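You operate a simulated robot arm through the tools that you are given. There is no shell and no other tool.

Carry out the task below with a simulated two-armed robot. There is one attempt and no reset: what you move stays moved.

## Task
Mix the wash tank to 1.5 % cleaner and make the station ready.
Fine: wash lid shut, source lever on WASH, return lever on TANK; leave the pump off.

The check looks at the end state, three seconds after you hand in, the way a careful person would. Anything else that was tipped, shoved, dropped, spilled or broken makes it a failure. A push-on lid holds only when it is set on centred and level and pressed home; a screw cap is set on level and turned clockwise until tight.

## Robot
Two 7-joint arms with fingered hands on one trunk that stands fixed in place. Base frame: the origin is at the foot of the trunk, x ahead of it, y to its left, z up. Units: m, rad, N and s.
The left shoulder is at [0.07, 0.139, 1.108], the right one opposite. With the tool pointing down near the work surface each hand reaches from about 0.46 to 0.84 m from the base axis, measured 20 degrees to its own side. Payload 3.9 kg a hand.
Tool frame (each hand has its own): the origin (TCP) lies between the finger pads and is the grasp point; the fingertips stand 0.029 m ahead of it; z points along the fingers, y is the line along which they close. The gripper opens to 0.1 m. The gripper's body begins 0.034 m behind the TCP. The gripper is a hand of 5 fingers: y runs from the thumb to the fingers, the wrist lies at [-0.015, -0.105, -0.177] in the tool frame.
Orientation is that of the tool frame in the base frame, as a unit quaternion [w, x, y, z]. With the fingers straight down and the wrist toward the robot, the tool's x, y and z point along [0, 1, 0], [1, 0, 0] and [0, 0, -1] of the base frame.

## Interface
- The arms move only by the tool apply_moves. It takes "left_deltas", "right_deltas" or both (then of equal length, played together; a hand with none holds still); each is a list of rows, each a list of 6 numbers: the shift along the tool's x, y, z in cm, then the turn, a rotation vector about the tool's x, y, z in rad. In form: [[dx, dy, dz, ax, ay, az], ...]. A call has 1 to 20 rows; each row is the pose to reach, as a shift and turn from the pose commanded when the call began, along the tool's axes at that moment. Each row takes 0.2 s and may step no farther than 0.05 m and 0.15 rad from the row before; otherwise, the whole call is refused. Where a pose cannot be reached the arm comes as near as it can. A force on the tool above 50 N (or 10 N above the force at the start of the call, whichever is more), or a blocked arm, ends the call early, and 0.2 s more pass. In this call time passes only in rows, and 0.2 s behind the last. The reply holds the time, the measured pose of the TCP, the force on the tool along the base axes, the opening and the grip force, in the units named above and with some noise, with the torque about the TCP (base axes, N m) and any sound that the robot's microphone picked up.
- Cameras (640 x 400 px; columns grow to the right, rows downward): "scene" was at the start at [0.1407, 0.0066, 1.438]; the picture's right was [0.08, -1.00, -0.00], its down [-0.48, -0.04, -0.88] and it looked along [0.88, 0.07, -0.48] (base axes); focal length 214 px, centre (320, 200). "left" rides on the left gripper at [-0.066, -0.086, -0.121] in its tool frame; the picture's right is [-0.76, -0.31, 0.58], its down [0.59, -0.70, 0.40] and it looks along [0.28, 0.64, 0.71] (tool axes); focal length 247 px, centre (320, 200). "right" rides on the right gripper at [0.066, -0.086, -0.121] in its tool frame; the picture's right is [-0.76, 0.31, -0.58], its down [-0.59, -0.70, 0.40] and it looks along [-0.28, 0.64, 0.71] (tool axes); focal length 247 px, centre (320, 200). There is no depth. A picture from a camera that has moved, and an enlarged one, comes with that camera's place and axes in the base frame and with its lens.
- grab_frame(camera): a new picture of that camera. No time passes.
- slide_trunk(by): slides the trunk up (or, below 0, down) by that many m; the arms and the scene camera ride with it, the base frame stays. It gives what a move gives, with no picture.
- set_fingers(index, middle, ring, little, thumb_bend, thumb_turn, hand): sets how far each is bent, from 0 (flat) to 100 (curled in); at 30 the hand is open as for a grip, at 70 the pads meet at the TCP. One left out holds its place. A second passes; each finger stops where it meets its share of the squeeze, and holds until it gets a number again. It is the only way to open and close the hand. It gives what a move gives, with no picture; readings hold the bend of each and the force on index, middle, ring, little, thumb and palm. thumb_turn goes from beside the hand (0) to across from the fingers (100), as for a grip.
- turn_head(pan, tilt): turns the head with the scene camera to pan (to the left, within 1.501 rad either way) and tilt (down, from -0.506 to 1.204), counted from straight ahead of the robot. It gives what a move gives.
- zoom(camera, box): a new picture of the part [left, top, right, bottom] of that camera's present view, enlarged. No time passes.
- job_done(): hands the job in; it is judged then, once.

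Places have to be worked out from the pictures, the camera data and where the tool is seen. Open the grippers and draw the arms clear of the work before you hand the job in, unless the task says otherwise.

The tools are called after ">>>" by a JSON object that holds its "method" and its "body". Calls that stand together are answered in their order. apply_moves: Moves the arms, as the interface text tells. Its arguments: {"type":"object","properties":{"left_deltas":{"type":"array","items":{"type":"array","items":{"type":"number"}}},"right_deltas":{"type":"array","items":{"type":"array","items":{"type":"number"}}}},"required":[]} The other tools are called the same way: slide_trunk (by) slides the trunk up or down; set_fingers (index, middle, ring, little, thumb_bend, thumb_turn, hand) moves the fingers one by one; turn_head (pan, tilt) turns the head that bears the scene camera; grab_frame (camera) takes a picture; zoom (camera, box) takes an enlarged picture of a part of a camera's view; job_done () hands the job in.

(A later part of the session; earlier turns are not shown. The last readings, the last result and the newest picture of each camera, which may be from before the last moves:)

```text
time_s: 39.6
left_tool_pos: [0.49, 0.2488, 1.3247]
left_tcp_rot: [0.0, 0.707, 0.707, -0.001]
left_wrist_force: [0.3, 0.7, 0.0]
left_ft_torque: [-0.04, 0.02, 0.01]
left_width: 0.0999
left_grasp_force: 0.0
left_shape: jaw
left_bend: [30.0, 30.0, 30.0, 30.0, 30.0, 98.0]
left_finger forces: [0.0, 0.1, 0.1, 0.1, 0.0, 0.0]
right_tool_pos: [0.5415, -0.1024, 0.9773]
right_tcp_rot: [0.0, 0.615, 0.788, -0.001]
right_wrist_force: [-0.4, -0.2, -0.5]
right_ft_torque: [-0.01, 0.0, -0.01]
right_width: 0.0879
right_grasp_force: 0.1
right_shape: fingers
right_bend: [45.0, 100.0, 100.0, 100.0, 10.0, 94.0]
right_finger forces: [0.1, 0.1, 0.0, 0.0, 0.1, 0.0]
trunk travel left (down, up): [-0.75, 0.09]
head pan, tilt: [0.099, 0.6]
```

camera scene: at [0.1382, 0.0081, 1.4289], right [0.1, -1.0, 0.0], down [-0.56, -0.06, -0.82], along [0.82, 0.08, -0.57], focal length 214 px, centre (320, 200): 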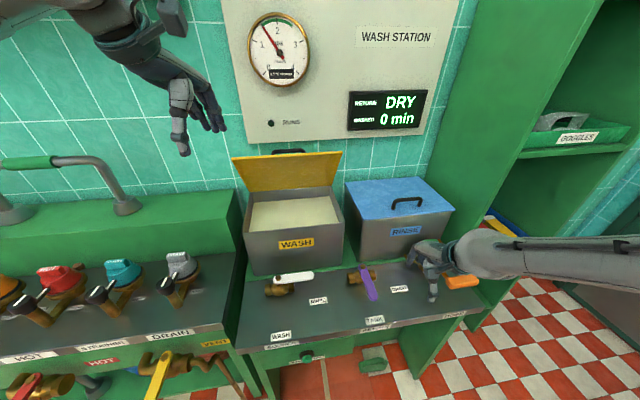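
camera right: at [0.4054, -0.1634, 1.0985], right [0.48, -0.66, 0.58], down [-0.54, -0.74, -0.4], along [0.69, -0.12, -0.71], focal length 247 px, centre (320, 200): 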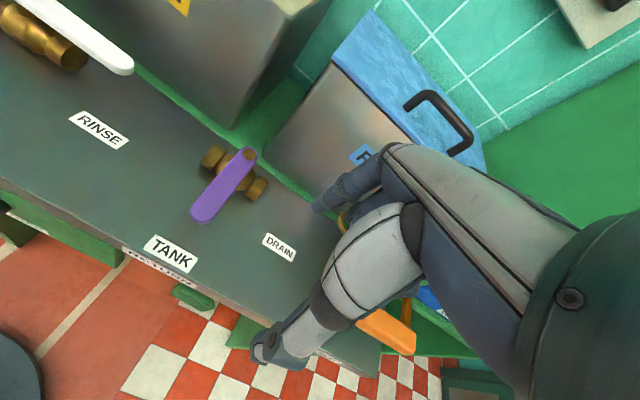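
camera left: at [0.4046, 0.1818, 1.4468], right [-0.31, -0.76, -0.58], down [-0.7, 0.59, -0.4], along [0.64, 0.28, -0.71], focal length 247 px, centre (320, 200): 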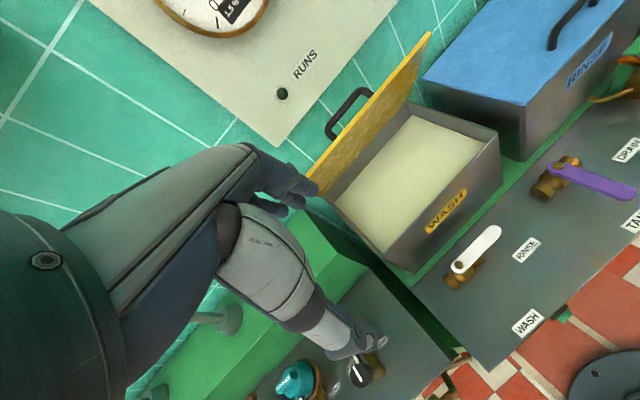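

The pose is settled at (0.5415, -0.1024, 0.977). White lever pivot is about (0.558, 0.189), tip (0.584, 0.076), so I take the same hand-to-pivot offset as before and go above it.

>>> {"method": "apply_moves", "body": {"right_deltas": [[3.7, 1.57, 0, 0, 0, 0], [7.4, 3.13, 0, 0, 0, 0], [11.1, 4.7, 0, 0, 0, 0], [14.7, 6.26, 0, 0, 0, 0], [18.42, 7.83, 0, 0, 0, 0]]}}

>>> {"method": "grab_frame", "body": {"camera": "right"}}

>>> {"method": "grab_frame", "body": {"camera": "scene"}}

>>> {"method": "zoom", "body": {"camera": "left", "box": [400, 150, 560, 300]}}

```text
time_s: 41.0
left_tool_pos: [0.4899, 0.2461, 1.326]
left_tcp_rot: [0.0, 0.707, 0.707, 0.0]
left_wrist_force: [0.3, 0.4, 0.1]
left_ft_torque: [0.03, 0.01, 0.02]
left_width: 0.0999
left_grasp_force: 0.1
left_shape: jaw
left_bend: [30.0, 30.0, 30.0, 30.0, 30.0, 98.0]
left_finger forces: [0.0, 0.0, 0.0, 0.0, 0.1, 0.1]
right_tool_pos: [0.5825, 0.0894, 1.0134]
right_tcp_rot: [-0.014, 0.627, 0.778, 0.04]
right_wrist_force: [0.1, 0.2, -0.1]
right_ft_torque: [-0.02, 0.01, -0.01]
right_width: 0.0879
right_grasp_force: 0.2
right_shape: fingers
right_bend: [45.0, 100.0, 100.0, 100.0, 10.0, 94.0]
right_finger forces: [0.1, 0.0, 0.0, 0.0, 0.0, 0.0]
trunk travel left (down, up): [-0.75, 0.09]
head pan, tilt: [0.099, 0.6]
stopped in row 5 (right hand): the arm was blocked; the commanded pose is now the measured one
```

```text
taken
camera right: at [0.4818, 0.1264, 1.1346], right [0.44, -0.72, 0.53], down [-0.55, -0.69, -0.47], along [0.71, -0.08, -0.7], focal length 247 px, centre (320, 200)
```

right: 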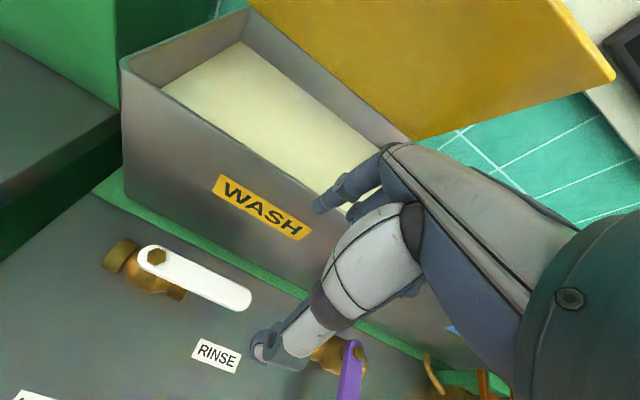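

```text
taken
camera scene: at [0.1379, 0.0078, 1.4289], right [0.1, -1.0, 0.0], down [-0.56, -0.06, -0.83], along [0.82, 0.08, -0.56], focal length 214 px, centre (320, 200)
```

scene: 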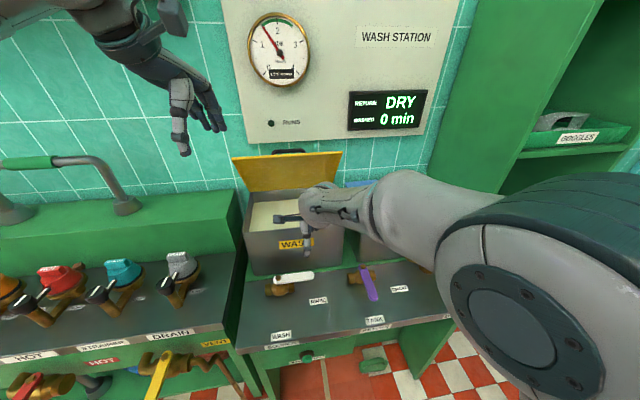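

```text
2.67 times, centred on (480, 225) of left
camera zoom: at [0.4042, 0.1813, 1.4471], right [-0.31, -0.76, -0.58], down [-0.7, 0.59, -0.4], along [0.64, 0.28, -0.71], focal length 659 px, centre (-107, 133)
```

zoom: 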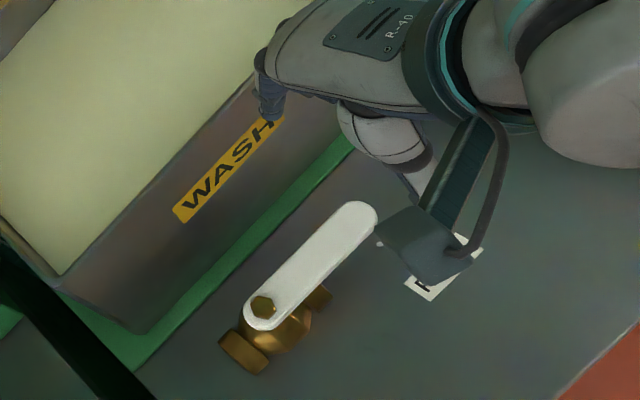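

The right arm got blocked reaching across the body (no contact force on the tool), so this lever is for the left hand. I retrace the right hand back to its own side.

>>> {"method": "apply_moves", "body": {"right_deltas": [[-3.7, -1.4, -0.5, 0, 0, 0], [-7.5, -2.9, -1.2, 0, 0, 0], [-11.2, -4.3, -2.0, 0, 0, 0], [-15.0, -5.7, -2.7, 0, 0, 0], [-18.7, -7.2, -3.4, 0, 0, 0], [-22.4, -8.6, -4.0, 0, 0, 0]]}}

>>> {"method": "grab_frame", "body": {"camera": "scene"}}

```text
time_s: 42.4
left_tool_pos: [0.4901, 0.2457, 1.3251]
left_tcp_rot: [0.0, 0.707, 0.707, 0.0]
left_wrist_force: [-0.5, -0.1, -0.7]
left_ft_torque: [0.05, 0.01, 0.03]
left_width: 0.0997
left_grasp_force: 0.0
left_shape: jaw
left_bend: [30.0, 30.0, 30.0, 30.0, 30.0, 98.0]
left_finger forces: [0.1, 0.1, 0.1, 0.0, 0.1, 0.0]
right_tool_pos: [0.5463, -0.1507, 1.0343]
right_tcp_rot: [-0.013, 0.626, 0.779, 0.038]
right_wrist_force: [-0.4, -1.2, 0.2]
right_ft_torque: [0.03, 0.03, 0.01]
right_width: 0.0878
right_grasp_force: 0.1
right_shape: fingers
right_bend: [45.0, 100.0, 100.0, 100.0, 10.0, 94.0]
right_finger forces: [0.0, 0.1, 0.0, 0.0, 0.1, 0.0]
trunk travel left (down, up): [-0.75, 0.09]
head pan, tilt: [0.099, 0.6]
```

```text
taken
camera scene: at [0.1377, 0.0063, 1.4289], right [0.1, -1.0, 0.0], down [-0.56, -0.05, -0.83], along [0.82, 0.08, -0.56], focal length 214 px, centre (320, 200)
```

scene: 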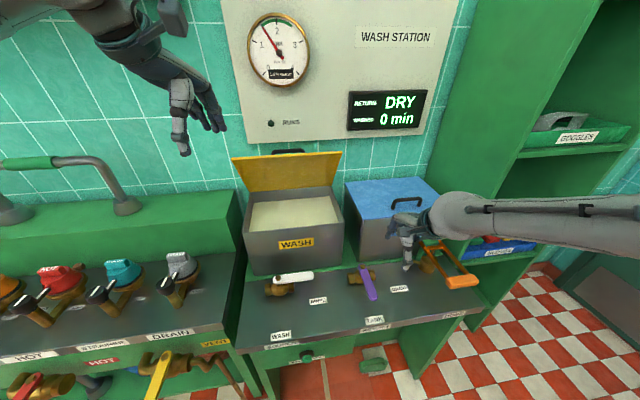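

The right arm is free again. I park it up and out to the right.

>>> {"method": "apply_moves", "body": {"right_deltas": [[-1.5, -1.7, -3.5, 0, 0, 0], [-4.5, -3.5, -6.5, 0, 0, 0], [-7.5, -5.2, -9.5, 0, 0, 0], [-10.5, -7.0, -12.0, 0, 0, 0], [-13.5, -8.7, -14.0, 0, 0, 0], [-16.2, -10.5, -16.0, 0, 0, 0], [-18.7, -12.2, -17.6, 0, 0, 0], [-21.1, -13.9, -19.2, 0, 0, 0]]}}

>>> {"method": "set_fingers", "body": {"hand": "left", "index": 45, "middle": 100, "ring": 100, "little": 100, "thumb_bend": 10}}

>>> {"method": "grab_frame", "body": {"camera": "left"}}

>>> {"method": "grab_frame", "body": {"camera": "scene"}}

```text
time_s: 44.2
left_tool_pos: [0.4895, 0.2473, 1.3252]
left_tcp_rot: [0.0, 0.708, 0.707, 0.001]
left_wrist_force: [0.3, -0.2, 0.6]
left_ft_torque: [0.01, -0.03, 0.0]
left_width: 0.0996
left_grasp_force: 0.1
left_shape: jaw
left_bend: [30.0, 30.0, 30.0, 30.0, 30.0, 98.0]
left_finger forces: [0.0, 0.0, 0.0, 0.0, 0.0, 0.0]
right_tool_pos: [0.4505, -0.4004, 1.206]
right_tcp_rot: [-0.012, 0.625, 0.779, 0.036]
right_wrist_force: [-0.2, -0.2, 0.4]
right_ft_torque: [0.01, -0.01, -0.01]
right_width: 0.0881
right_grasp_force: 0.1
right_shape: fingers
right_bend: [45.0, 100.0, 100.0, 100.0, 10.0, 94.0]
right_finger forces: [0.0, 0.0, 0.0, 0.1, 0.0, 0.1]
trunk travel left (down, up): [-0.75, 0.09]
head pan, tilt: [0.099, 0.6]
```

```text
time_s: 45.2
left_tool_pos: [0.4897, 0.2472, 1.3251]
left_tcp_rot: [0.0, 0.708, 0.707, 0.0]
left_wrist_force: [-0.4, -0.2, -0.1]
left_ft_torque: [-0.02, 0.05, 0.0]
left_width: 0.0873
left_grasp_force: 0.1
left_shape: fingers
left_bend: [45.0, 100.0, 100.0, 100.0, 10.0, 98.0]
left_finger forces: [0.0, 0.0, 0.0, 0.0, 0.0, 0.1]
right_tool_pos: [0.4507, -0.3989, 1.2046]
right_tcp_rot: [-0.013, 0.626, 0.779, 0.036]
right_wrist_force: [-0.9, -0.2, 0.8]
right_ft_torque: [0.04, 0.0, 0.0]
right_width: 0.0879
right_grasp_force: 0.0
right_shape: fingers
right_bend: [45.0, 100.0, 100.0, 100.0, 10.0, 94.0]
right_finger forces: [0.0, 0.0, 0.0, 0.0, 0.0, 0.0]
trunk travel left (down, up): [-0.75, 0.09]
head pan, tilt: [0.099, 0.6]
```

```text
taken
camera left: at [0.4043, 0.1818, 1.4469], right [-0.31, -0.76, -0.58], down [-0.7, 0.59, -0.4], along [0.64, 0.28, -0.71], focal length 247 px, centre (320, 200)
```

left: 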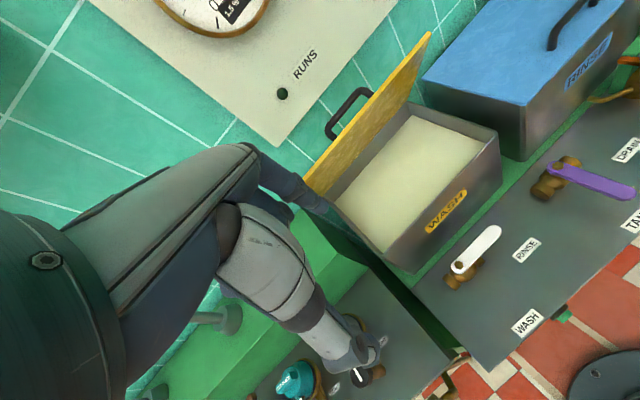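

```text
taken
camera scene: at [0.1379, 0.0082, 1.4289], right [0.1, -1.0, 0.0], down [-0.56, -0.06, -0.83], along [0.82, 0.08, -0.56], focal length 214 px, centre (320, 200)
```

scene: 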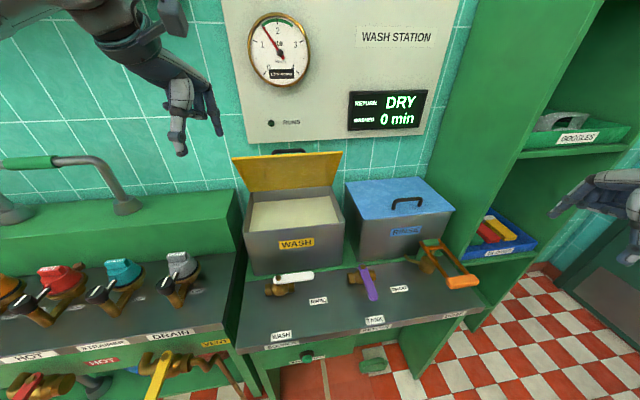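

Right arm parked, left index extended. I bring the left hand over so that its index will come down just behind the white lever's end, first staying at z≈1.02.

>>> {"method": "apply_moves", "body": {"left_deltas": [[-1.7, 1.0, 3.8, 0, 0, -0.03], [-3.4, 2.1, 7.6, 0, 0, -0.06], [-5.1, 3.2, 11.4, 0, 0, -0.09], [-6.8, 4.2, 15.2, 0, 0, -0.12], [-8.5, 5.3, 19.0, 0, 0, -0.15], [-10.2, 6.4, 22.8, 0, 0, -0.18], [-11.9, 7.4, 26.6, 0, 0, -0.21], [-13.56, 8.5, 30.45, 0, 0, -0.246]]}}

>>> {"method": "grab_frame", "body": {"camera": "left"}}

>>> {"method": "grab_frame", "body": {"camera": "scene"}}

>>> {"method": "grab_frame", "body": {"camera": "right"}}

```text
time_s: 47.0
left_tool_pos: [0.5772, 0.1099, 1.0191]
left_tcp_rot: [0.0, 0.615, 0.788, 0.002]
left_wrist_force: [0.3, -0.3, -0.1]
left_ft_torque: [-0.01, 0.03, 0.01]
left_width: 0.0875
left_grasp_force: 0.0
left_shape: fingers
left_bend: [45.0, 100.0, 100.0, 100.0, 10.0, 98.0]
left_finger forces: [0.1, 0.0, 0.1, 0.1, 0.0, 0.0]
right_tool_pos: [0.4521, -0.4018, 1.2033]
right_tcp_rot: [-0.013, 0.625, 0.779, 0.037]
right_wrist_force: [0.2, 0.8, 0.0]
right_ft_torque: [0.02, -0.01, 0.03]
right_width: 0.0878
right_grasp_force: 0.0
right_shape: fingers
right_bend: [45.0, 100.0, 100.0, 100.0, 10.0, 94.0]
right_finger forces: [0.0, 0.0, 0.0, 0.1, 0.0, 0.0]
trunk travel left (down, up): [-0.75, 0.09]
head pan, tilt: [0.099, 0.6]
```

```text
taken
camera left: at [0.509, 0.0262, 1.1412], right [-0.11, -0.81, -0.58], down [-0.83, 0.4, -0.4], along [0.55, 0.43, -0.71], focal length 247 px, centre (320, 200)
```

left: 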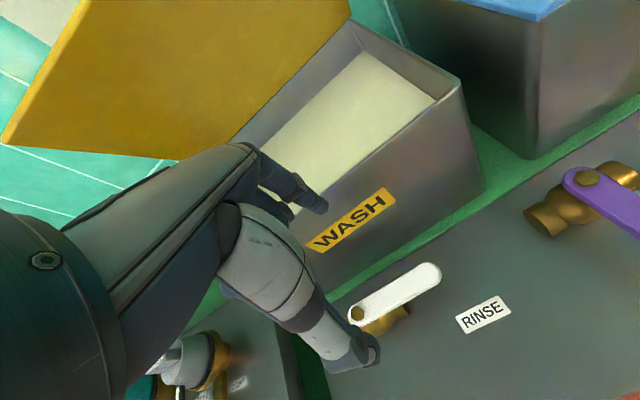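

```text
taken
camera scene: at [0.1394, 0.0063, 1.4288], right [0.1, -1.0, 0.0], down [-0.56, -0.05, -0.82], along [0.82, 0.08, -0.57], focal length 214 px, centre (320, 200)
```

scene: 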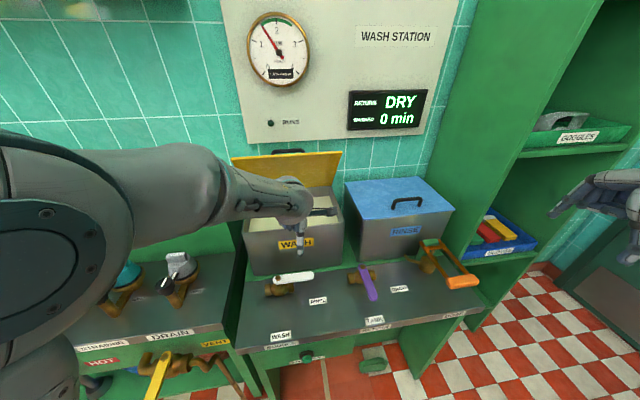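

```text
taken
camera right: at [0.3505, -0.364, 1.3262], right [0.45, -0.71, 0.54], down [-0.55, -0.69, -0.47], along [0.7, -0.09, -0.7], focal length 247 px, centre (320, 200)
```

right: 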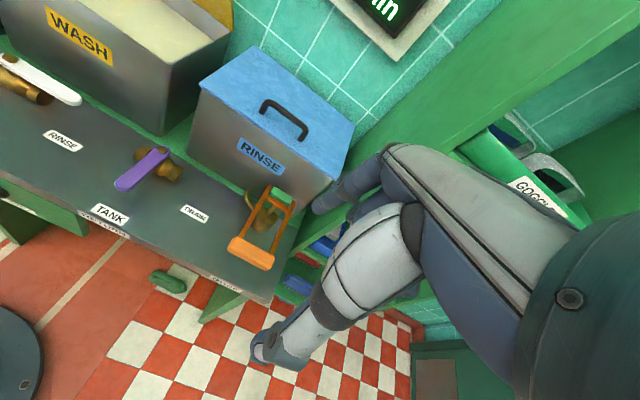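

The left hand is in place above. I zoom to locate the index tip relative to the white lever.

>>> {"method": "zoom", "body": {"camera": "scene", "box": [240, 200, 352, 300]}}

>>> {"method": "zoom", "body": {"camera": "left", "box": [270, 140, 510, 360]}}

```text
4.00 times, centred on (296, 250) of scene
camera zoom: at [0.1394, 0.0063, 1.4288], right [0.1, -1.0, 0.0], down [-0.56, -0.05, -0.82], along [0.82, 0.08, -0.57], focal length 858 px, centre (416, 0)
```

zoom: 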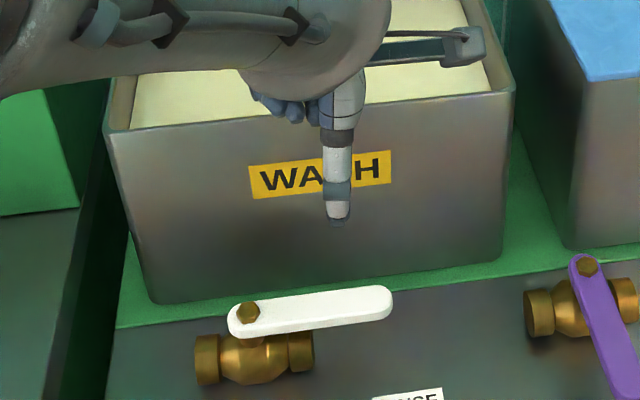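

```text
1.82 times, centred on (390, 250) of left
camera zoom: at [0.509, 0.0262, 1.1412], right [-0.11, -0.81, -0.58], down [-0.83, 0.4, -0.4], along [0.55, 0.43, -0.71], focal length 449 px, centre (193, 109)
```

zoom: 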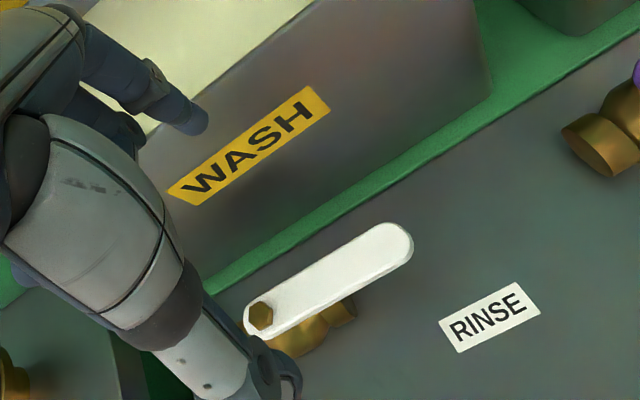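

The index tip is ~3 cm behind the lever line at radius ~8.5 cm. I lower it with a slight roll that lifts the curled fingers away from the nut.

>>> {"method": "apply_moves", "body": {"left_deltas": [[-0.2, 0, 4.0, 0, 0.03, 0], [-0.4, 0, 8.0, 0, 0.06, 0], [-0.7, 0, 12.0, 0, 0.1, 0], [-0.7, 0, 15.0, 0, 0.12, 0], [-0.7, 0, 17.5, 0, 0.12, 0], [-0.7, 0, 19.0, 0, 0.12, 0]]}}

>>> {"method": "zoom", "body": {"camera": "scene", "box": [240, 220, 352, 320]}}

>>> {"method": "grab_frame", "body": {"camera": "left"}}

>>> {"method": "zoom", "body": {"camera": "right", "box": [0, 0, 160, 120]}}

```text
time_s: 48.4
left_tool_pos: [0.5803, 0.1125, 0.8354]
left_tcp_rot: [-0.035, 0.599, 0.8, 0.017]
left_wrist_force: [0.0, 0.5, 0.4]
left_ft_torque: [0.02, 0.02, -0.03]
left_width: 0.0875
left_grasp_force: 0.1
left_shape: fingers
left_bend: [45.0, 100.0, 100.0, 100.0, 10.0, 98.0]
left_finger forces: [0.0, 0.1, 0.0, 0.0, 0.0, 0.0]
right_tool_pos: [0.4512, -0.4001, 1.2062]
right_tcp_rot: [-0.013, 0.625, 0.779, 0.037]
right_wrist_force: [-0.4, 1.2, 0.2]
right_ft_torque: [0.02, 0.0, 0.0]
right_width: 0.088
right_grasp_force: 0.0
right_shape: fingers
right_bend: [45.0, 100.0, 100.0, 100.0, 10.0, 94.0]
right_finger forces: [0.1, 0.0, 0.0, 0.0, 0.1, 0.0]
trunk travel left (down, up): [-0.75, 0.09]
head pan, tilt: [0.099, 0.6]
```

```text
4.00 times, centred on (296, 270) of scene
camera zoom: at [0.1387, 0.0079, 1.4288], right [0.1, -1.0, 0.0], down [-0.56, -0.06, -0.82], along [0.82, 0.08, -0.57], focal length 858 px, centre (416, -80)
```

zoom: 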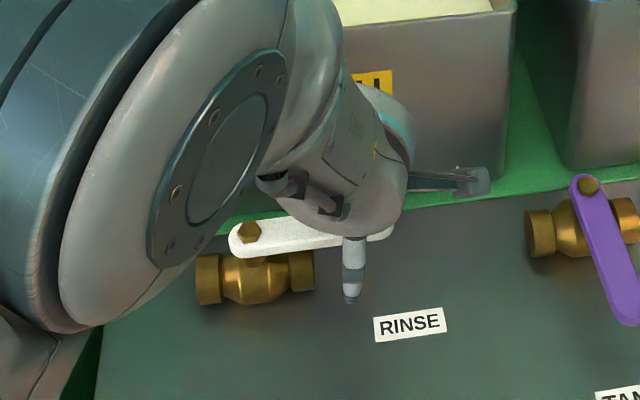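

```text
taken
camera left: at [0.5213, 0.0179, 0.9517], right [-0.1, -0.77, -0.63], down [-0.85, 0.39, -0.34], along [0.51, 0.5, -0.7], focal length 247 px, centre (320, 200)
```

left: 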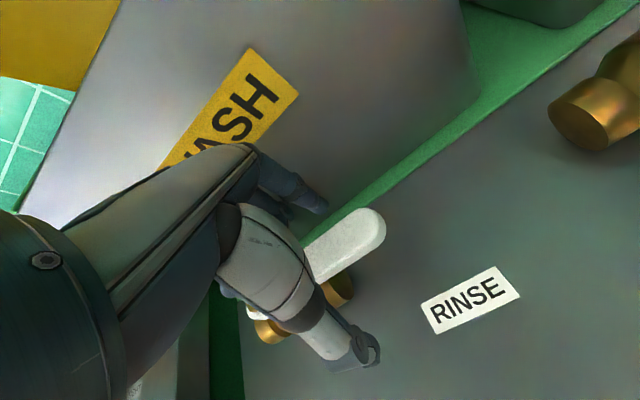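

```text
3.33 times, centred on (80, 60) of right
camera zoom: at [0.3498, -0.3624, 1.3268], right [0.45, -0.71, 0.54], down [-0.55, -0.7, -0.46], along [0.71, -0.09, -0.7], focal length 823 px, centre (1120, 667)
```

zoom: 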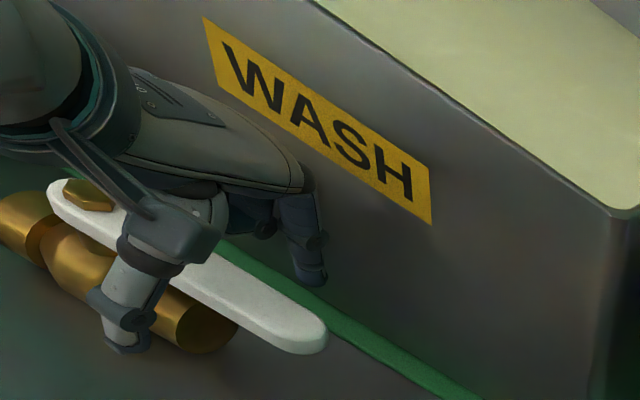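

The right camera shows the index behind the lever and the thumb in front of it. I lower 1.8 cm more and check for contact.

>>> {"method": "apply_moves", "body": {"left_deltas": [[0, 0, 1.0, 0, 0, 0], [0, 0, 1.4, 0, 0, 0], [0, 0, 1.8, 0, 0, 0]]}}

>>> {"method": "zoom", "body": {"camera": "right", "box": [0, 0, 160, 120]}}

```text
time_s: 49.2
left_tool_pos: [0.5788, 0.1119, 0.8155]
left_tcp_rot: [-0.039, 0.603, 0.797, 0.022]
left_wrist_force: [0.3, 0.7, -0.6]
left_ft_torque: [0.0, 0.0, 0.02]
left_width: 0.0874
left_grasp_force: 0.1
left_shape: fingers
left_bend: [45.0, 100.0, 100.0, 100.0, 10.0, 98.0]
left_finger forces: [0.1, 0.0, 0.1, 0.0, 0.0, 0.1]
right_tool_pos: [0.4507, -0.3992, 1.2055]
right_tcp_rot: [-0.013, 0.626, 0.779, 0.036]
right_wrist_force: [0.1, 0.5, 0.2]
right_ft_torque: [0.0, 0.0, 0.0]
right_width: 0.0878
right_grasp_force: 0.1
right_shape: fingers
right_bend: [45.0, 100.0, 100.0, 100.0, 10.0, 94.0]
right_finger forces: [0.0, 0.0, 0.1, 0.0, 0.1, 0.0]
trunk travel left (down, up): [-0.75, 0.09]
head pan, tilt: [0.099, 0.6]
```

```text
3.33 times, centred on (80, 60) of right
camera zoom: at [0.3491, -0.3619, 1.3272], right [0.45, -0.71, 0.54], down [-0.55, -0.7, -0.46], along [0.71, -0.09, -0.7], focal length 823 px, centre (1120, 667)
```

zoom: 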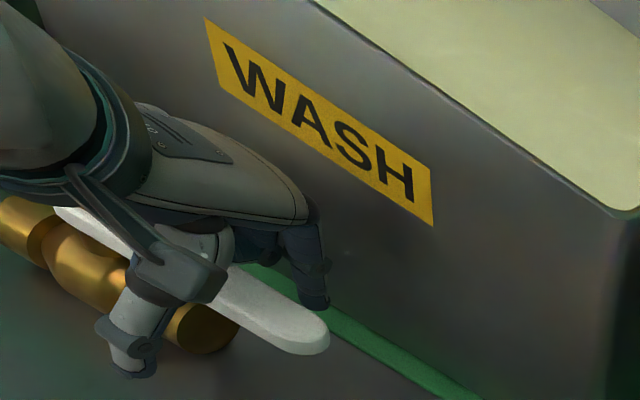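

No contact yet and the index is below the lever's top. I sweep the left index round the pivot to bring the white lever toward WASH, first half.

>>> {"method": "apply_moves", "body": {"left_deltas": [[-0.16, -1.29, 0, 0, 0, 0], [-0.2, -2.1, 0, 0, 0, 0], [-0.2, -2.9, 0, 0, 0, 0], [0.0, -3.7, 0, 0, 0, 0], [0.14, -4.46, 0.01, 0, 0, 0], [0.73, -5.91, 0.06, 0, 0, 0], [1.64, -7.15, 0.15, 0, 0, 0]]}}

>>> {"method": "zoom", "body": {"camera": "right", "box": [0, 0, 160, 120]}}

>>> {"method": "zoom", "body": {"camera": "scene", "box": [230, 240, 358, 350]}}

>>> {"method": "grab_frame", "body": {"camera": "left"}}

```text
time_s: 50.8
left_tool_pos: [0.4999, 0.1141, 0.8093]
left_tcp_rot: [-0.048, 0.599, 0.799, 0.018]
left_wrist_force: [1.8, 1.6, 7.0]
left_ft_torque: [0.09, -0.14, -0.01]
left_width: 0.0872
left_grasp_force: 3.1
left_shape: fingers
left_bend: [45.0, 100.0, 100.0, 100.0, 10.0, 98.0]
left_finger forces: [0.0, 6.7, 0.0, 0.0, 0.1, 0.1]
right_tool_pos: [0.4495, -0.4006, 1.2062]
right_tcp_rot: [-0.011, 0.625, 0.779, 0.037]
right_wrist_force: [0.3, 0.6, -1.0]
right_ft_torque: [-0.01, -0.02, 0.02]
right_width: 0.0879
right_grasp_force: 0.2
right_shape: fingers
right_bend: [45.0, 100.0, 100.0, 100.0, 10.0, 94.0]
right_finger forces: [0.0, 0.0, 0.0, 0.0, 0.0, 0.1]
trunk travel left (down, up): [-0.75, 0.09]
head pan, tilt: [0.099, 0.6]
```

```text
3.33 times, centred on (80, 60) of right
camera zoom: at [0.3476, -0.3623, 1.3271], right [0.45, -0.71, 0.54], down [-0.55, -0.7, -0.47], along [0.71, -0.09, -0.7], focal length 823 px, centre (1120, 667)
```

zoom: 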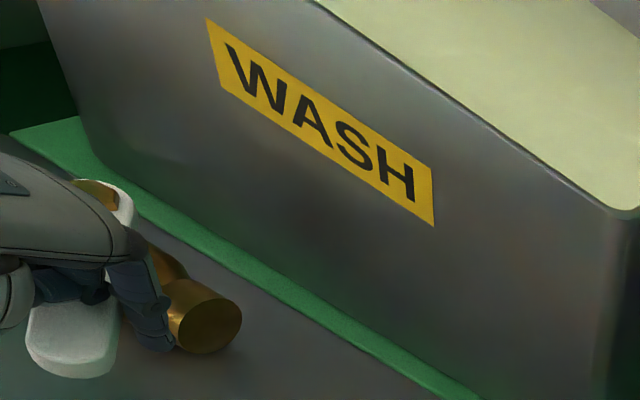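

```text
3.64 times, centred on (294, 295) of scene
camera zoom: at [0.1365, 0.008, 1.4287], right [0.1, -1.0, 0.0], down [-0.56, -0.06, -0.83], along [0.82, 0.08, -0.56], focal length 780 px, centre (414, -146)
```

zoom: 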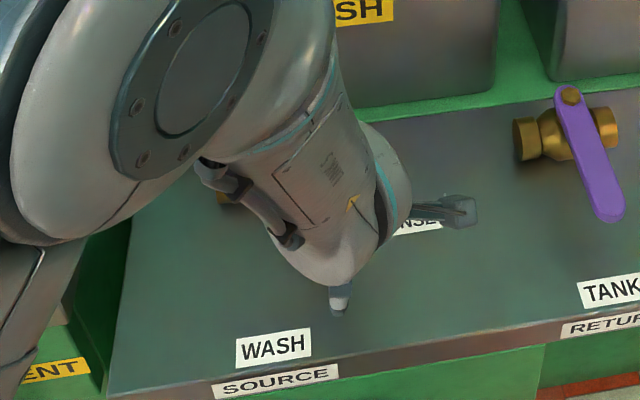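

```text
taken
camera left: at [0.4427, 0.0177, 0.9257], right [-0.12, -0.76, -0.64], down [-0.86, 0.4, -0.32], along [0.5, 0.51, -0.7], focal length 247 px, centre (320, 200)
```

left: 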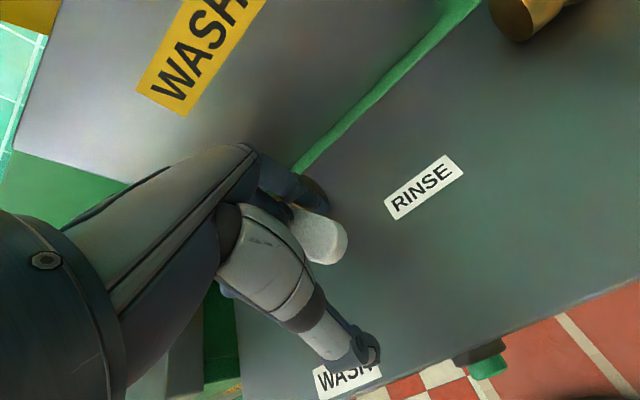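

The lever is about 53° round, but the hand has sunk a little and the middle finger bears on the lever (6.7 N). I lift 0.8 cm and continue the arc.

>>> {"method": "apply_moves", "body": {"left_deltas": [[0, 0, -0.8, 0, 0, 0], [0.78, -0.74, -0.72, 0, 0, 0], [1.74, -1.24, -0.63, 0, 0, 0], [2.72, -1.59, -0.53, 0, 0, 0]]}}

>>> {"method": "zoom", "body": {"camera": "right", "box": [0, 0, 160, 120]}}

>>> {"method": "grab_frame", "body": {"camera": "left"}}

```text
time_s: 51.8
left_tool_pos: [0.4802, 0.1245, 0.8226]
left_tcp_rot: [-0.047, 0.615, 0.786, 0.037]
left_wrist_force: [-0.4, -4.6, 0.0]
left_ft_torque: [-0.04, -0.01, -0.15]
left_width: 0.0869
left_grasp_force: 1.4
left_shape: fingers
left_bend: [45.0, 100.0, 100.0, 100.0, 10.0, 98.0]
left_finger forces: [2.7, 0.0, 0.0, 0.0, 0.0, 0.1]
right_tool_pos: [0.4512, -0.3988, 1.2061]
right_tcp_rot: [-0.012, 0.625, 0.779, 0.037]
right_wrist_force: [0.1, 0.6, 0.6]
right_ft_torque: [-0.02, 0.01, -0.01]
right_width: 0.0881
right_grasp_force: 0.1
right_shape: fingers
right_bend: [45.0, 100.0, 100.0, 100.0, 10.0, 94.0]
right_finger forces: [0.0, 0.0, 0.1, 0.0, 0.1, 0.0]
trunk travel left (down, up): [-0.75, 0.09]
head pan, tilt: [0.099, 0.6]
```

```text
3.33 times, centred on (80, 60) of right
camera zoom: at [0.3489, -0.3619, 1.3273], right [0.45, -0.71, 0.54], down [-0.55, -0.7, -0.46], along [0.71, -0.09, -0.7], focal length 823 px, centre (1120, 667)
```

zoom: 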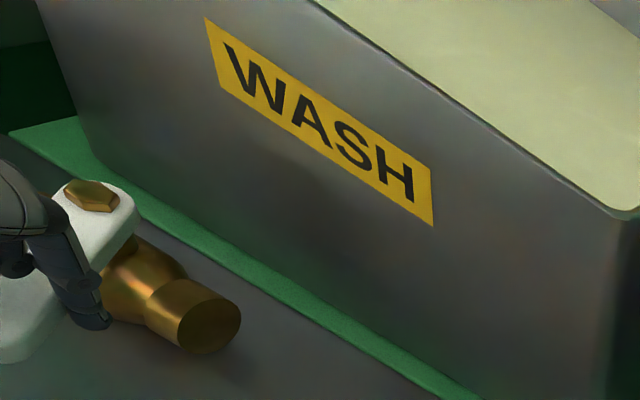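

```text
taken
camera left: at [0.4171, 0.0283, 0.9347], right [-0.13, -0.74, -0.66], down [-0.83, 0.44, -0.33], along [0.54, 0.51, -0.67], focal length 247 px, centre (320, 200)
```

left: 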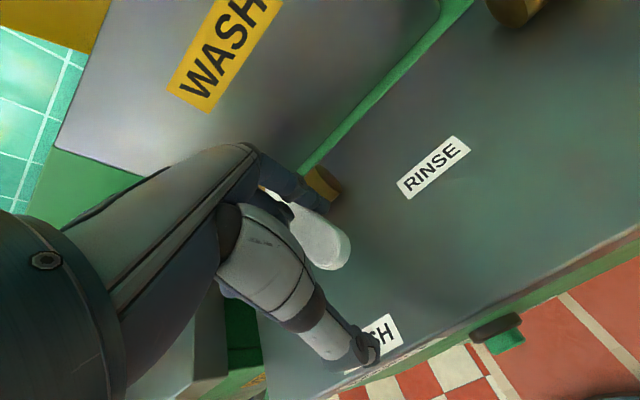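

The lever is around 67° and the index alone is now pushing (2.7 N). I continue pushing left toward WASH in small steps.

>>> {"method": "apply_moves", "body": {"left_deltas": [[0.5, -0.15, 0.1, 0, 0, 0], [1.0, -0.3, 0.2, 0, 0, 0], [1.5, -0.35, 0.3, 0, 0, 0], [2.0, -0.4, 0.35, 0, 0, 0]]}}

>>> {"method": "zoom", "body": {"camera": "right", "box": [0, 0, 160, 120]}}

>>> {"method": "grab_frame", "body": {"camera": "left"}}

```text
time_s: 52.8
left_tool_pos: [0.4719, 0.1454, 0.8205]
left_tcp_rot: [-0.048, 0.614, 0.787, 0.037]
left_wrist_force: [-0.8, -4.4, 0.0]
left_ft_torque: [-0.02, 0.03, -0.1]
left_width: 0.0851
left_grasp_force: 1.8
left_shape: fingers
left_bend: [46.0, 100.0, 100.0, 100.0, 10.0, 98.0]
left_finger forces: [2.9, 0.1, 0.0, 0.1, 0.0, 0.0]
right_tool_pos: [0.4512, -0.3992, 1.2061]
right_tcp_rot: [-0.012, 0.626, 0.779, 0.036]
right_wrist_force: [-0.3, -0.1, -0.3]
right_ft_torque: [-0.02, 0.01, -0.01]
right_width: 0.088
right_grasp_force: 0.1
right_shape: fingers
right_bend: [45.0, 100.0, 100.0, 100.0, 10.0, 94.0]
right_finger forces: [0.1, 0.1, 0.0, 0.0, 0.0, 0.0]
trunk travel left (down, up): [-0.75, 0.09]
head pan, tilt: [0.099, 0.6]
```

```text
3.33 times, centred on (80, 60) of right
camera zoom: at [0.3488, -0.3621, 1.3272], right [0.45, -0.71, 0.54], down [-0.55, -0.7, -0.46], along [0.71, -0.09, -0.7], focal length 823 px, centre (1120, 667)
```

zoom: 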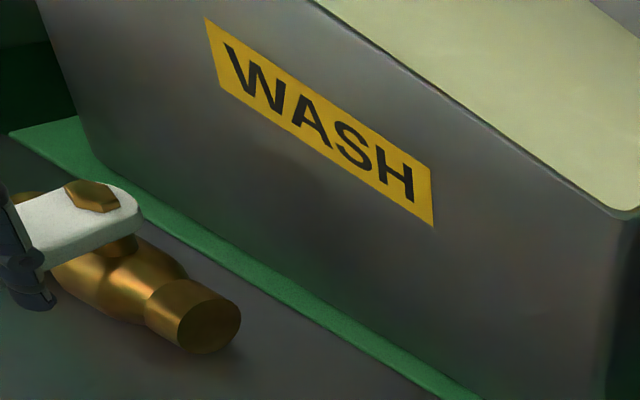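

```text
taken
camera left: at [0.4082, 0.0482, 0.9332], right [-0.13, -0.74, -0.66], down [-0.84, 0.44, -0.32], along [0.53, 0.51, -0.67], focal length 247 px, centre (320, 200)
```

left: 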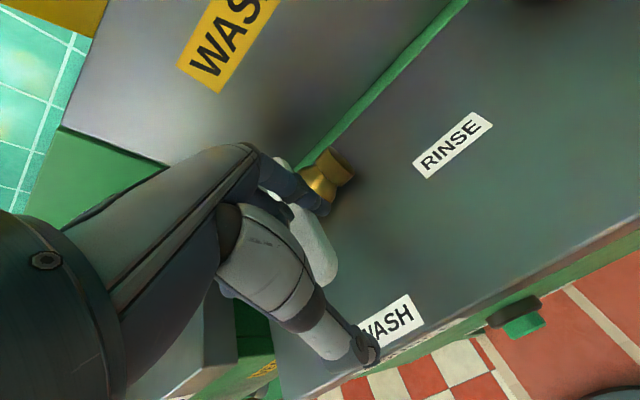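

The lever is now about 84° round. I push a little more until it meets the stop.

>>> {"method": "apply_moves", "body": {"left_deltas": [[0.4, -0.02, 0.05, 0, 0, 0], [0.8, -0.02, 0.1, 0, 0, 0], [1.2, 0, 0.12, 0, 0, 0], [1.6, 0, 0.15, 0, 0, 0]]}}

>>> {"method": "zoom", "body": {"camera": "right", "box": [0, 0, 160, 120]}}

>>> {"method": "grab_frame", "body": {"camera": "left"}}

```text
time_s: 53.8
left_tool_pos: [0.4692, 0.1581, 0.8205]
left_tcp_rot: [-0.047, 0.615, 0.786, 0.038]
left_wrist_force: [0.1, -20.8, -1.8]
left_ft_torque: [-0.33, 0.11, -0.73]
left_width: 0.0851
left_grasp_force: 9.9
left_shape: fingers
left_bend: [47.0, 100.0, 100.0, 100.0, 10.0, 98.0]
left_finger forces: [20.0, 0.1, 0.0, 0.0, 0.0, 0.1]
right_tool_pos: [0.4507, -0.4033, 1.2046]
right_tcp_rot: [-0.014, 0.626, 0.779, 0.038]
right_wrist_force: [0.3, 0.9, 0.3]
right_ft_torque: [0.02, 0.04, 0.0]
right_width: 0.0881
right_grasp_force: 0.0
right_shape: fingers
right_bend: [45.0, 100.0, 100.0, 100.0, 10.0, 94.0]
right_finger forces: [0.0, 0.1, 0.0, 0.1, 0.0, 0.1]
trunk travel left (down, up): [-0.75, 0.09]
head pan, tilt: [0.099, 0.6]
```

```text
3.33 times, centred on (80, 60) of right
camera zoom: at [0.349, -0.3657, 1.3261], right [0.45, -0.72, 0.54], down [-0.55, -0.69, -0.47], along [0.71, -0.09, -0.7], focal length 823 px, centre (1120, 667)
```

zoom: 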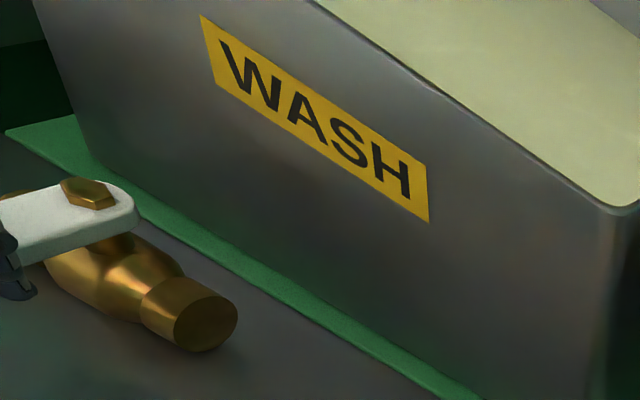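

```text
taken
camera left: at [0.405, 0.0595, 0.9347], right [-0.13, -0.74, -0.66], down [-0.83, 0.45, -0.32], along [0.53, 0.51, -0.67], focal length 247 px, centre (320, 200)
```

left: 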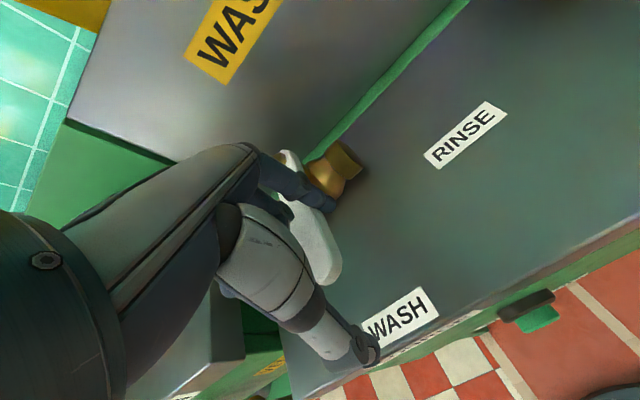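

The force jumped to 20 N, so the lever is at its WASH stop. I back the finger off to the right and lift away.

>>> {"method": "apply_moves", "body": {"left_deltas": [[-1.0, 0, -0.1, 0, 0, 0], [-2.0, 0, -0.4, 0, 0, 0], [-2.0, 0, -3.0, 0, 0, 0], [-2.0, 0, -6.5, 0, 0, 0], [-2.0, 0, -10.0, 0, 0, 0], [-1.0, 1.0, -14.0, 0, 0, 0], [0, 2.0, -18.0, 0, 0, 0], [2, 2.0, -22.0, 0, 0, 0]]}}

>>> {"method": "grab_frame", "body": {"camera": "left"}}

>>> {"method": "grab_frame", "body": {"camera": "scene"}}

>>> {"method": "grab_frame", "body": {"camera": "right"}}

```text
time_s: 55.6
left_tool_pos: [0.4881, 0.1648, 1.043]
left_tcp_rot: [-0.047, 0.613, 0.788, 0.036]
left_wrist_force: [-0.2, 1.1, 0.4]
left_ft_torque: [-0.06, 0.0, -0.01]
left_width: 0.0872
left_grasp_force: 0.1
left_shape: fingers
left_bend: [45.0, 100.0, 100.0, 100.0, 10.0, 98.0]
left_finger forces: [0.1, 0.0, 0.1, 0.0, 0.0, 0.0]
right_tool_pos: [0.4502, -0.3968, 1.209]
right_tcp_rot: [-0.011, 0.626, 0.779, 0.035]
right_wrist_force: [-0.5, 0.1, -0.2]
right_ft_torque: [-0.03, 0.01, -0.04]
right_width: 0.0877
right_grasp_force: 0.1
right_shape: fingers
right_bend: [45.0, 100.0, 100.0, 100.0, 10.0, 94.0]
right_finger forces: [0.0, 0.0, 0.1, 0.1, 0.0, 0.0]
trunk travel left (down, up): [-0.75, 0.09]
head pan, tilt: [0.099, 0.6]
```

```text
taken
camera left: at [0.4251, 0.0663, 1.1569], right [-0.13, -0.74, -0.66], down [-0.84, 0.44, -0.33], along [0.53, 0.51, -0.68], focal length 247 px, centre (320, 200)
```

left: 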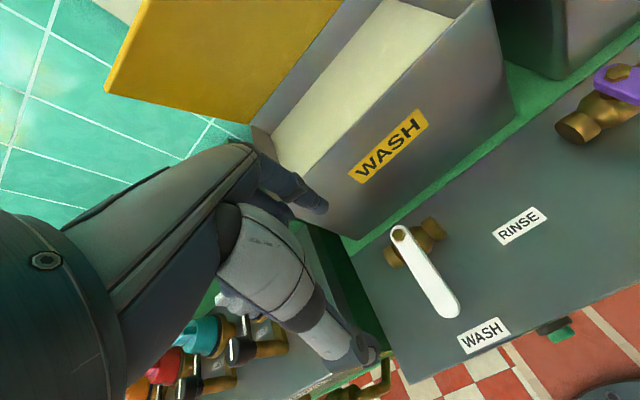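

```text
taken
camera scene: at [0.1372, 0.0122, 1.4289], right [0.1, -0.99, 0.0], down [-0.56, -0.06, -0.83], along [0.82, 0.08, -0.56], focal length 214 px, centre (320, 200)
```

scene: 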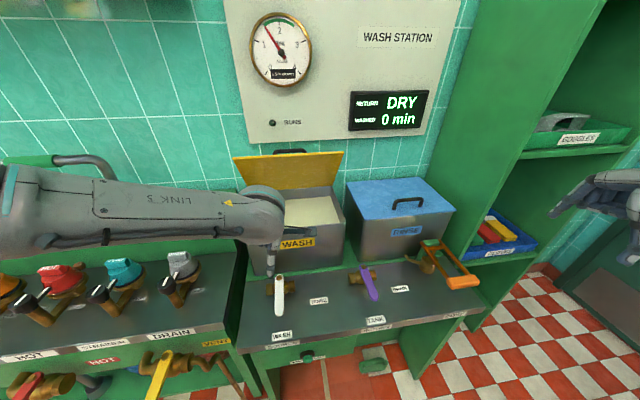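

```text
taken
camera right: at [0.3484, -0.3583, 1.3285], right [0.45, -0.71, 0.54], down [-0.55, -0.7, -0.46], along [0.71, -0.09, -0.7], focal length 247 px, centre (320, 200)
```

right: 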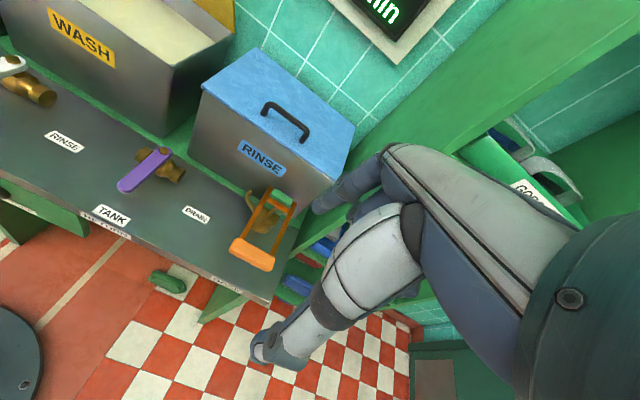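

White lever now points to WASH and purple to TANK, gauge still 1.5 %. Next is the lid: I zoom on it from both cameras to pin down its corners and hinge.

>>> {"method": "zoom", "body": {"camera": "scene", "box": [220, 135, 360, 285]}}

>>> {"method": "zoom", "body": {"camera": "left", "box": [80, 0, 520, 250]}}

>>> {"method": "turn_head", "body": {"pan": 0.2, "tilt": 0.3}}

>>> {"method": "zoom", "body": {"camera": "scene", "box": [220, 180, 420, 330]}}

```text
2.67 times, centred on (290, 210) of scene
camera zoom: at [0.1372, 0.0122, 1.4289], right [0.1, -0.99, 0.0], down [-0.56, -0.06, -0.83], along [0.82, 0.08, -0.56], focal length 572 px, centre (400, 173)
```

zoom: 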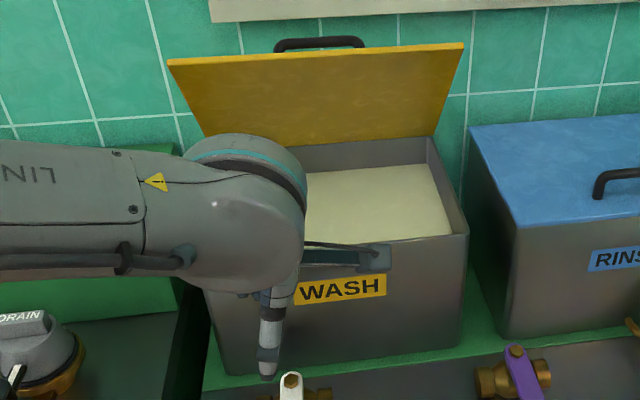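

```text
1.45 times, centred on (300, 125) of left
camera zoom: at [0.4251, 0.0663, 1.1569], right [-0.13, -0.74, -0.66], down [-0.84, 0.44, -0.33], along [0.53, 0.51, -0.68], focal length 359 px, centre (349, 309)
```

zoom: 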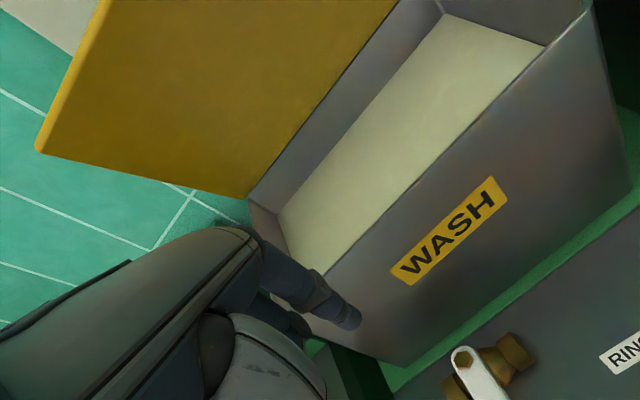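

```text
time_s: 56.4
left_tool_pos: [0.4895, 0.1605, 1.0424]
left_tcp_rot: [-0.047, 0.614, 0.787, 0.037]
left_wrist_force: [0.2, 1.3, 0.0]
left_ft_torque: [0.02, -0.01, 0.01]
left_width: 0.0871
left_grasp_force: 0.0
left_shape: fingers
left_bend: [45.0, 100.0, 100.0, 100.0, 10.0, 98.0]
left_finger forces: [0.0, 0.0, 0.1, 0.0, 0.0, 0.1]
right_tool_pos: [0.4514, -0.4009, 1.2063]
right_tcp_rot: [-0.013, 0.626, 0.779, 0.037]
right_wrist_force: [-0.6, -0.4, -0.3]
right_ft_torque: [-0.02, 0.02, 0.02]
right_width: 0.0876
right_grasp_force: 0.0
right_shape: fingers
right_bend: [45.0, 100.0, 100.0, 100.0, 10.0, 94.0]
right_finger forces: [0.0, 0.0, 0.1, 0.0, 0.0, 0.0]
trunk travel left (down, up): [-0.75, 0.09]
head pan, tilt: [0.201, 0.3]
```

```text
2.67 times, centred on (320, 255) of scene
camera zoom: at [0.1417, 0.0172, 1.4563], right [0.2, -0.98, 0.0], down [-0.29, -0.06, -0.96], along [0.94, 0.19, -0.3], focal length 572 px, centre (320, 53)
```

zoom: 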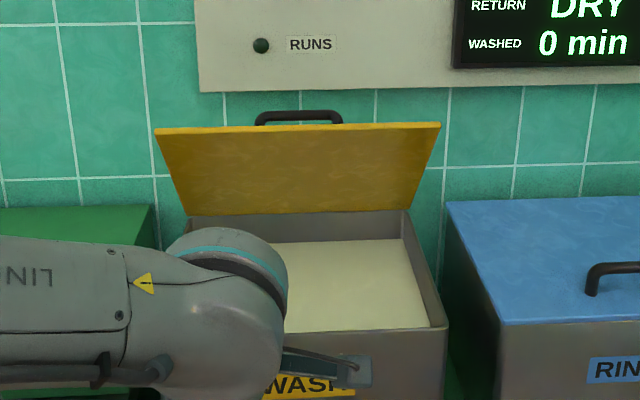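

The tank rim is at z≈0.954, hinge at its back; the lid stands about 54° open with its free edge near (0.70,0.32)–(0.79,0.00), z≈1.17, handle on the rear face. I'll close the left fingers into a beak, reach over the edge left of the handle, and fold the lid forward and down; first raise the hand and level it.

>>> {"method": "set_fingers", "body": {"hand": "left", "index": 70, "middle": 70, "ring": 70, "little": 70, "thumb_bend": 70}}

>>> {"method": "apply_moves", "body": {"left_deltas": [[1.35, 0.7, -4.2, 0, -0.02, 0], [2.7, 1.4, -8.4, 0, -0.04, 0], [4.1, 2.2, -12.5, 0, -0.06, 0], [5.4, 2.9, -16.7, 0, -0.08, 0], [6.8, 3.6, -20.9, 0, -0.1, 0], [8.13, 4.37, -25.0, 0, -0.119, 0]]}}

>>> {"method": "grab_frame", "body": {"camera": "left"}}

>>> {"method": "grab_frame", "body": {"camera": "scene"}}

```text
time_s: 57.4
left_tool_pos: [0.49, 0.161, 1.0422]
left_tcp_rot: [-0.048, 0.614, 0.787, 0.037]
left_wrist_force: [0.1, 0.4, 0.4]
left_ft_torque: [-0.03, 0.02, 0.0]
left_width: 0.0016
left_grasp_force: 0.0
left_shape: fingers
left_bend: [70.0, 70.0, 70.0, 70.0, 70.0, 98.0]
left_finger forces: [0.0, 0.1, 0.1, 0.0, 0.0, 0.0]
right_tool_pos: [0.451, -0.3998, 1.2064]
right_tcp_rot: [-0.012, 0.626, 0.779, 0.036]
right_wrist_force: [-0.1, -0.1, -0.6]
right_ft_torque: [-0.01, 0.02, 0.02]
right_width: 0.0879
right_grasp_force: 0.1
right_shape: fingers
right_bend: [45.0, 100.0, 100.0, 100.0, 10.0, 94.0]
right_finger forces: [0.0, 0.0, 0.1, 0.0, 0.0, 0.0]
trunk travel left (down, up): [-0.75, 0.09]
head pan, tilt: [0.201, 0.3]
```

```text
time_s: 58.8
left_tool_pos: [0.5193, 0.2194, 1.301]
left_tcp_rot: [0.0, 0.616, 0.788, 0.0]
left_wrist_force: [-0.4, -0.4, 0.9]
left_ft_torque: [0.01, -0.02, -0.01]
left_width: 0.0015
left_grasp_force: 0.0
left_shape: fingers
left_bend: [70.0, 70.0, 70.0, 70.0, 70.0, 98.0]
left_finger forces: [0.0, 0.0, 0.0, 0.0, 0.0, 0.0]
right_tool_pos: [0.4501, -0.4001, 1.2054]
right_tcp_rot: [-0.013, 0.626, 0.779, 0.037]
right_wrist_force: [0.3, -0.1, 1.0]
right_ft_torque: [0.02, 0.0, -0.02]
right_width: 0.088
right_grasp_force: 0.0
right_shape: fingers
right_bend: [45.0, 100.0, 100.0, 100.0, 10.0, 94.0]
right_finger forces: [0.0, 0.0, 0.0, 0.0, 0.0, 0.1]
trunk travel left (down, up): [-0.75, 0.09]
head pan, tilt: [0.201, 0.3]
```

```text
taken
camera left: at [0.4531, 0.1355, 1.4217], right [-0.11, -0.81, -0.58], down [-0.82, 0.4, -0.4], along [0.55, 0.43, -0.71], focal length 247 px, centre (320, 200)
```

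left: 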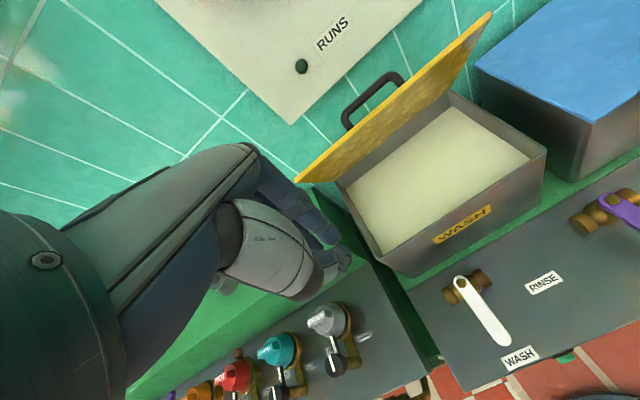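

```text
taken
camera scene: at [0.1411, 0.0175, 1.4564], right [0.2, -0.98, 0.0], down [-0.29, -0.06, -0.96], along [0.94, 0.19, -0.3], focal length 214 px, centre (320, 200)
```

scene: 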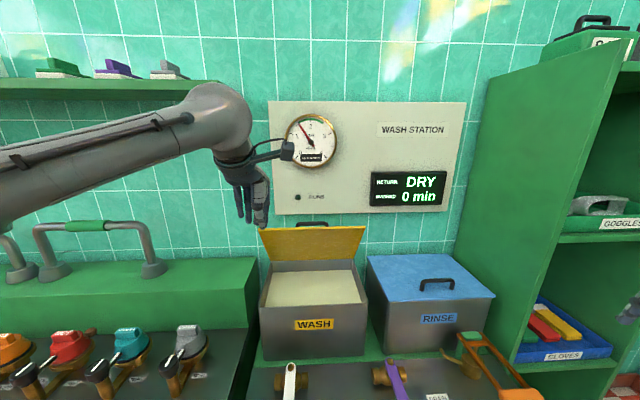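

Both cameras see the lid well now. I zoom in on both to refine the lid corners and handle position.

>>> {"method": "zoom", "body": {"camera": "left", "box": [280, 0, 520, 240]}}

>>> {"method": "zoom", "body": {"camera": "scene", "box": [230, 190, 390, 300]}}

```text
1.67 times, centred on (400, 120) of left
camera zoom: at [0.4531, 0.1355, 1.4217], right [-0.11, -0.81, -0.58], down [-0.82, 0.4, -0.4], along [0.55, 0.43, -0.71], focal length 412 px, centre (187, 333)
```

zoom: 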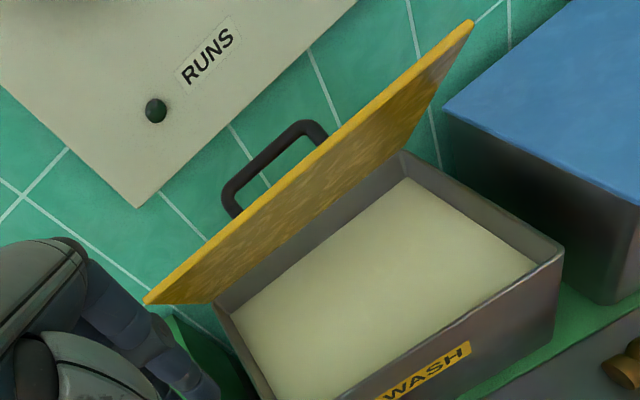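

```text
3.64 times, centred on (310, 245) of scene
camera zoom: at [0.1411, 0.0175, 1.4564], right [0.2, -0.98, 0.0], down [-0.29, -0.06, -0.96], along [0.94, 0.19, -0.3], focal length 780 px, centre (356, 36)
```

zoom: 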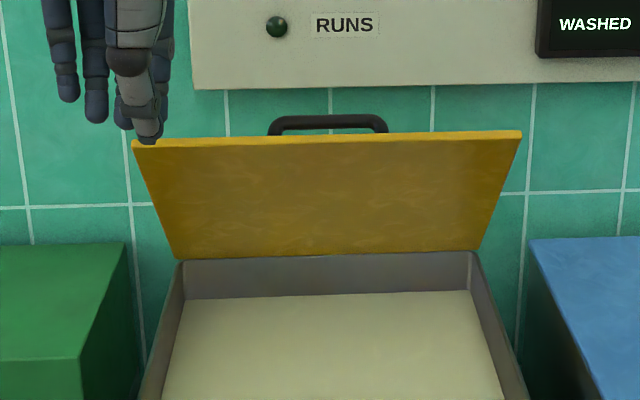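

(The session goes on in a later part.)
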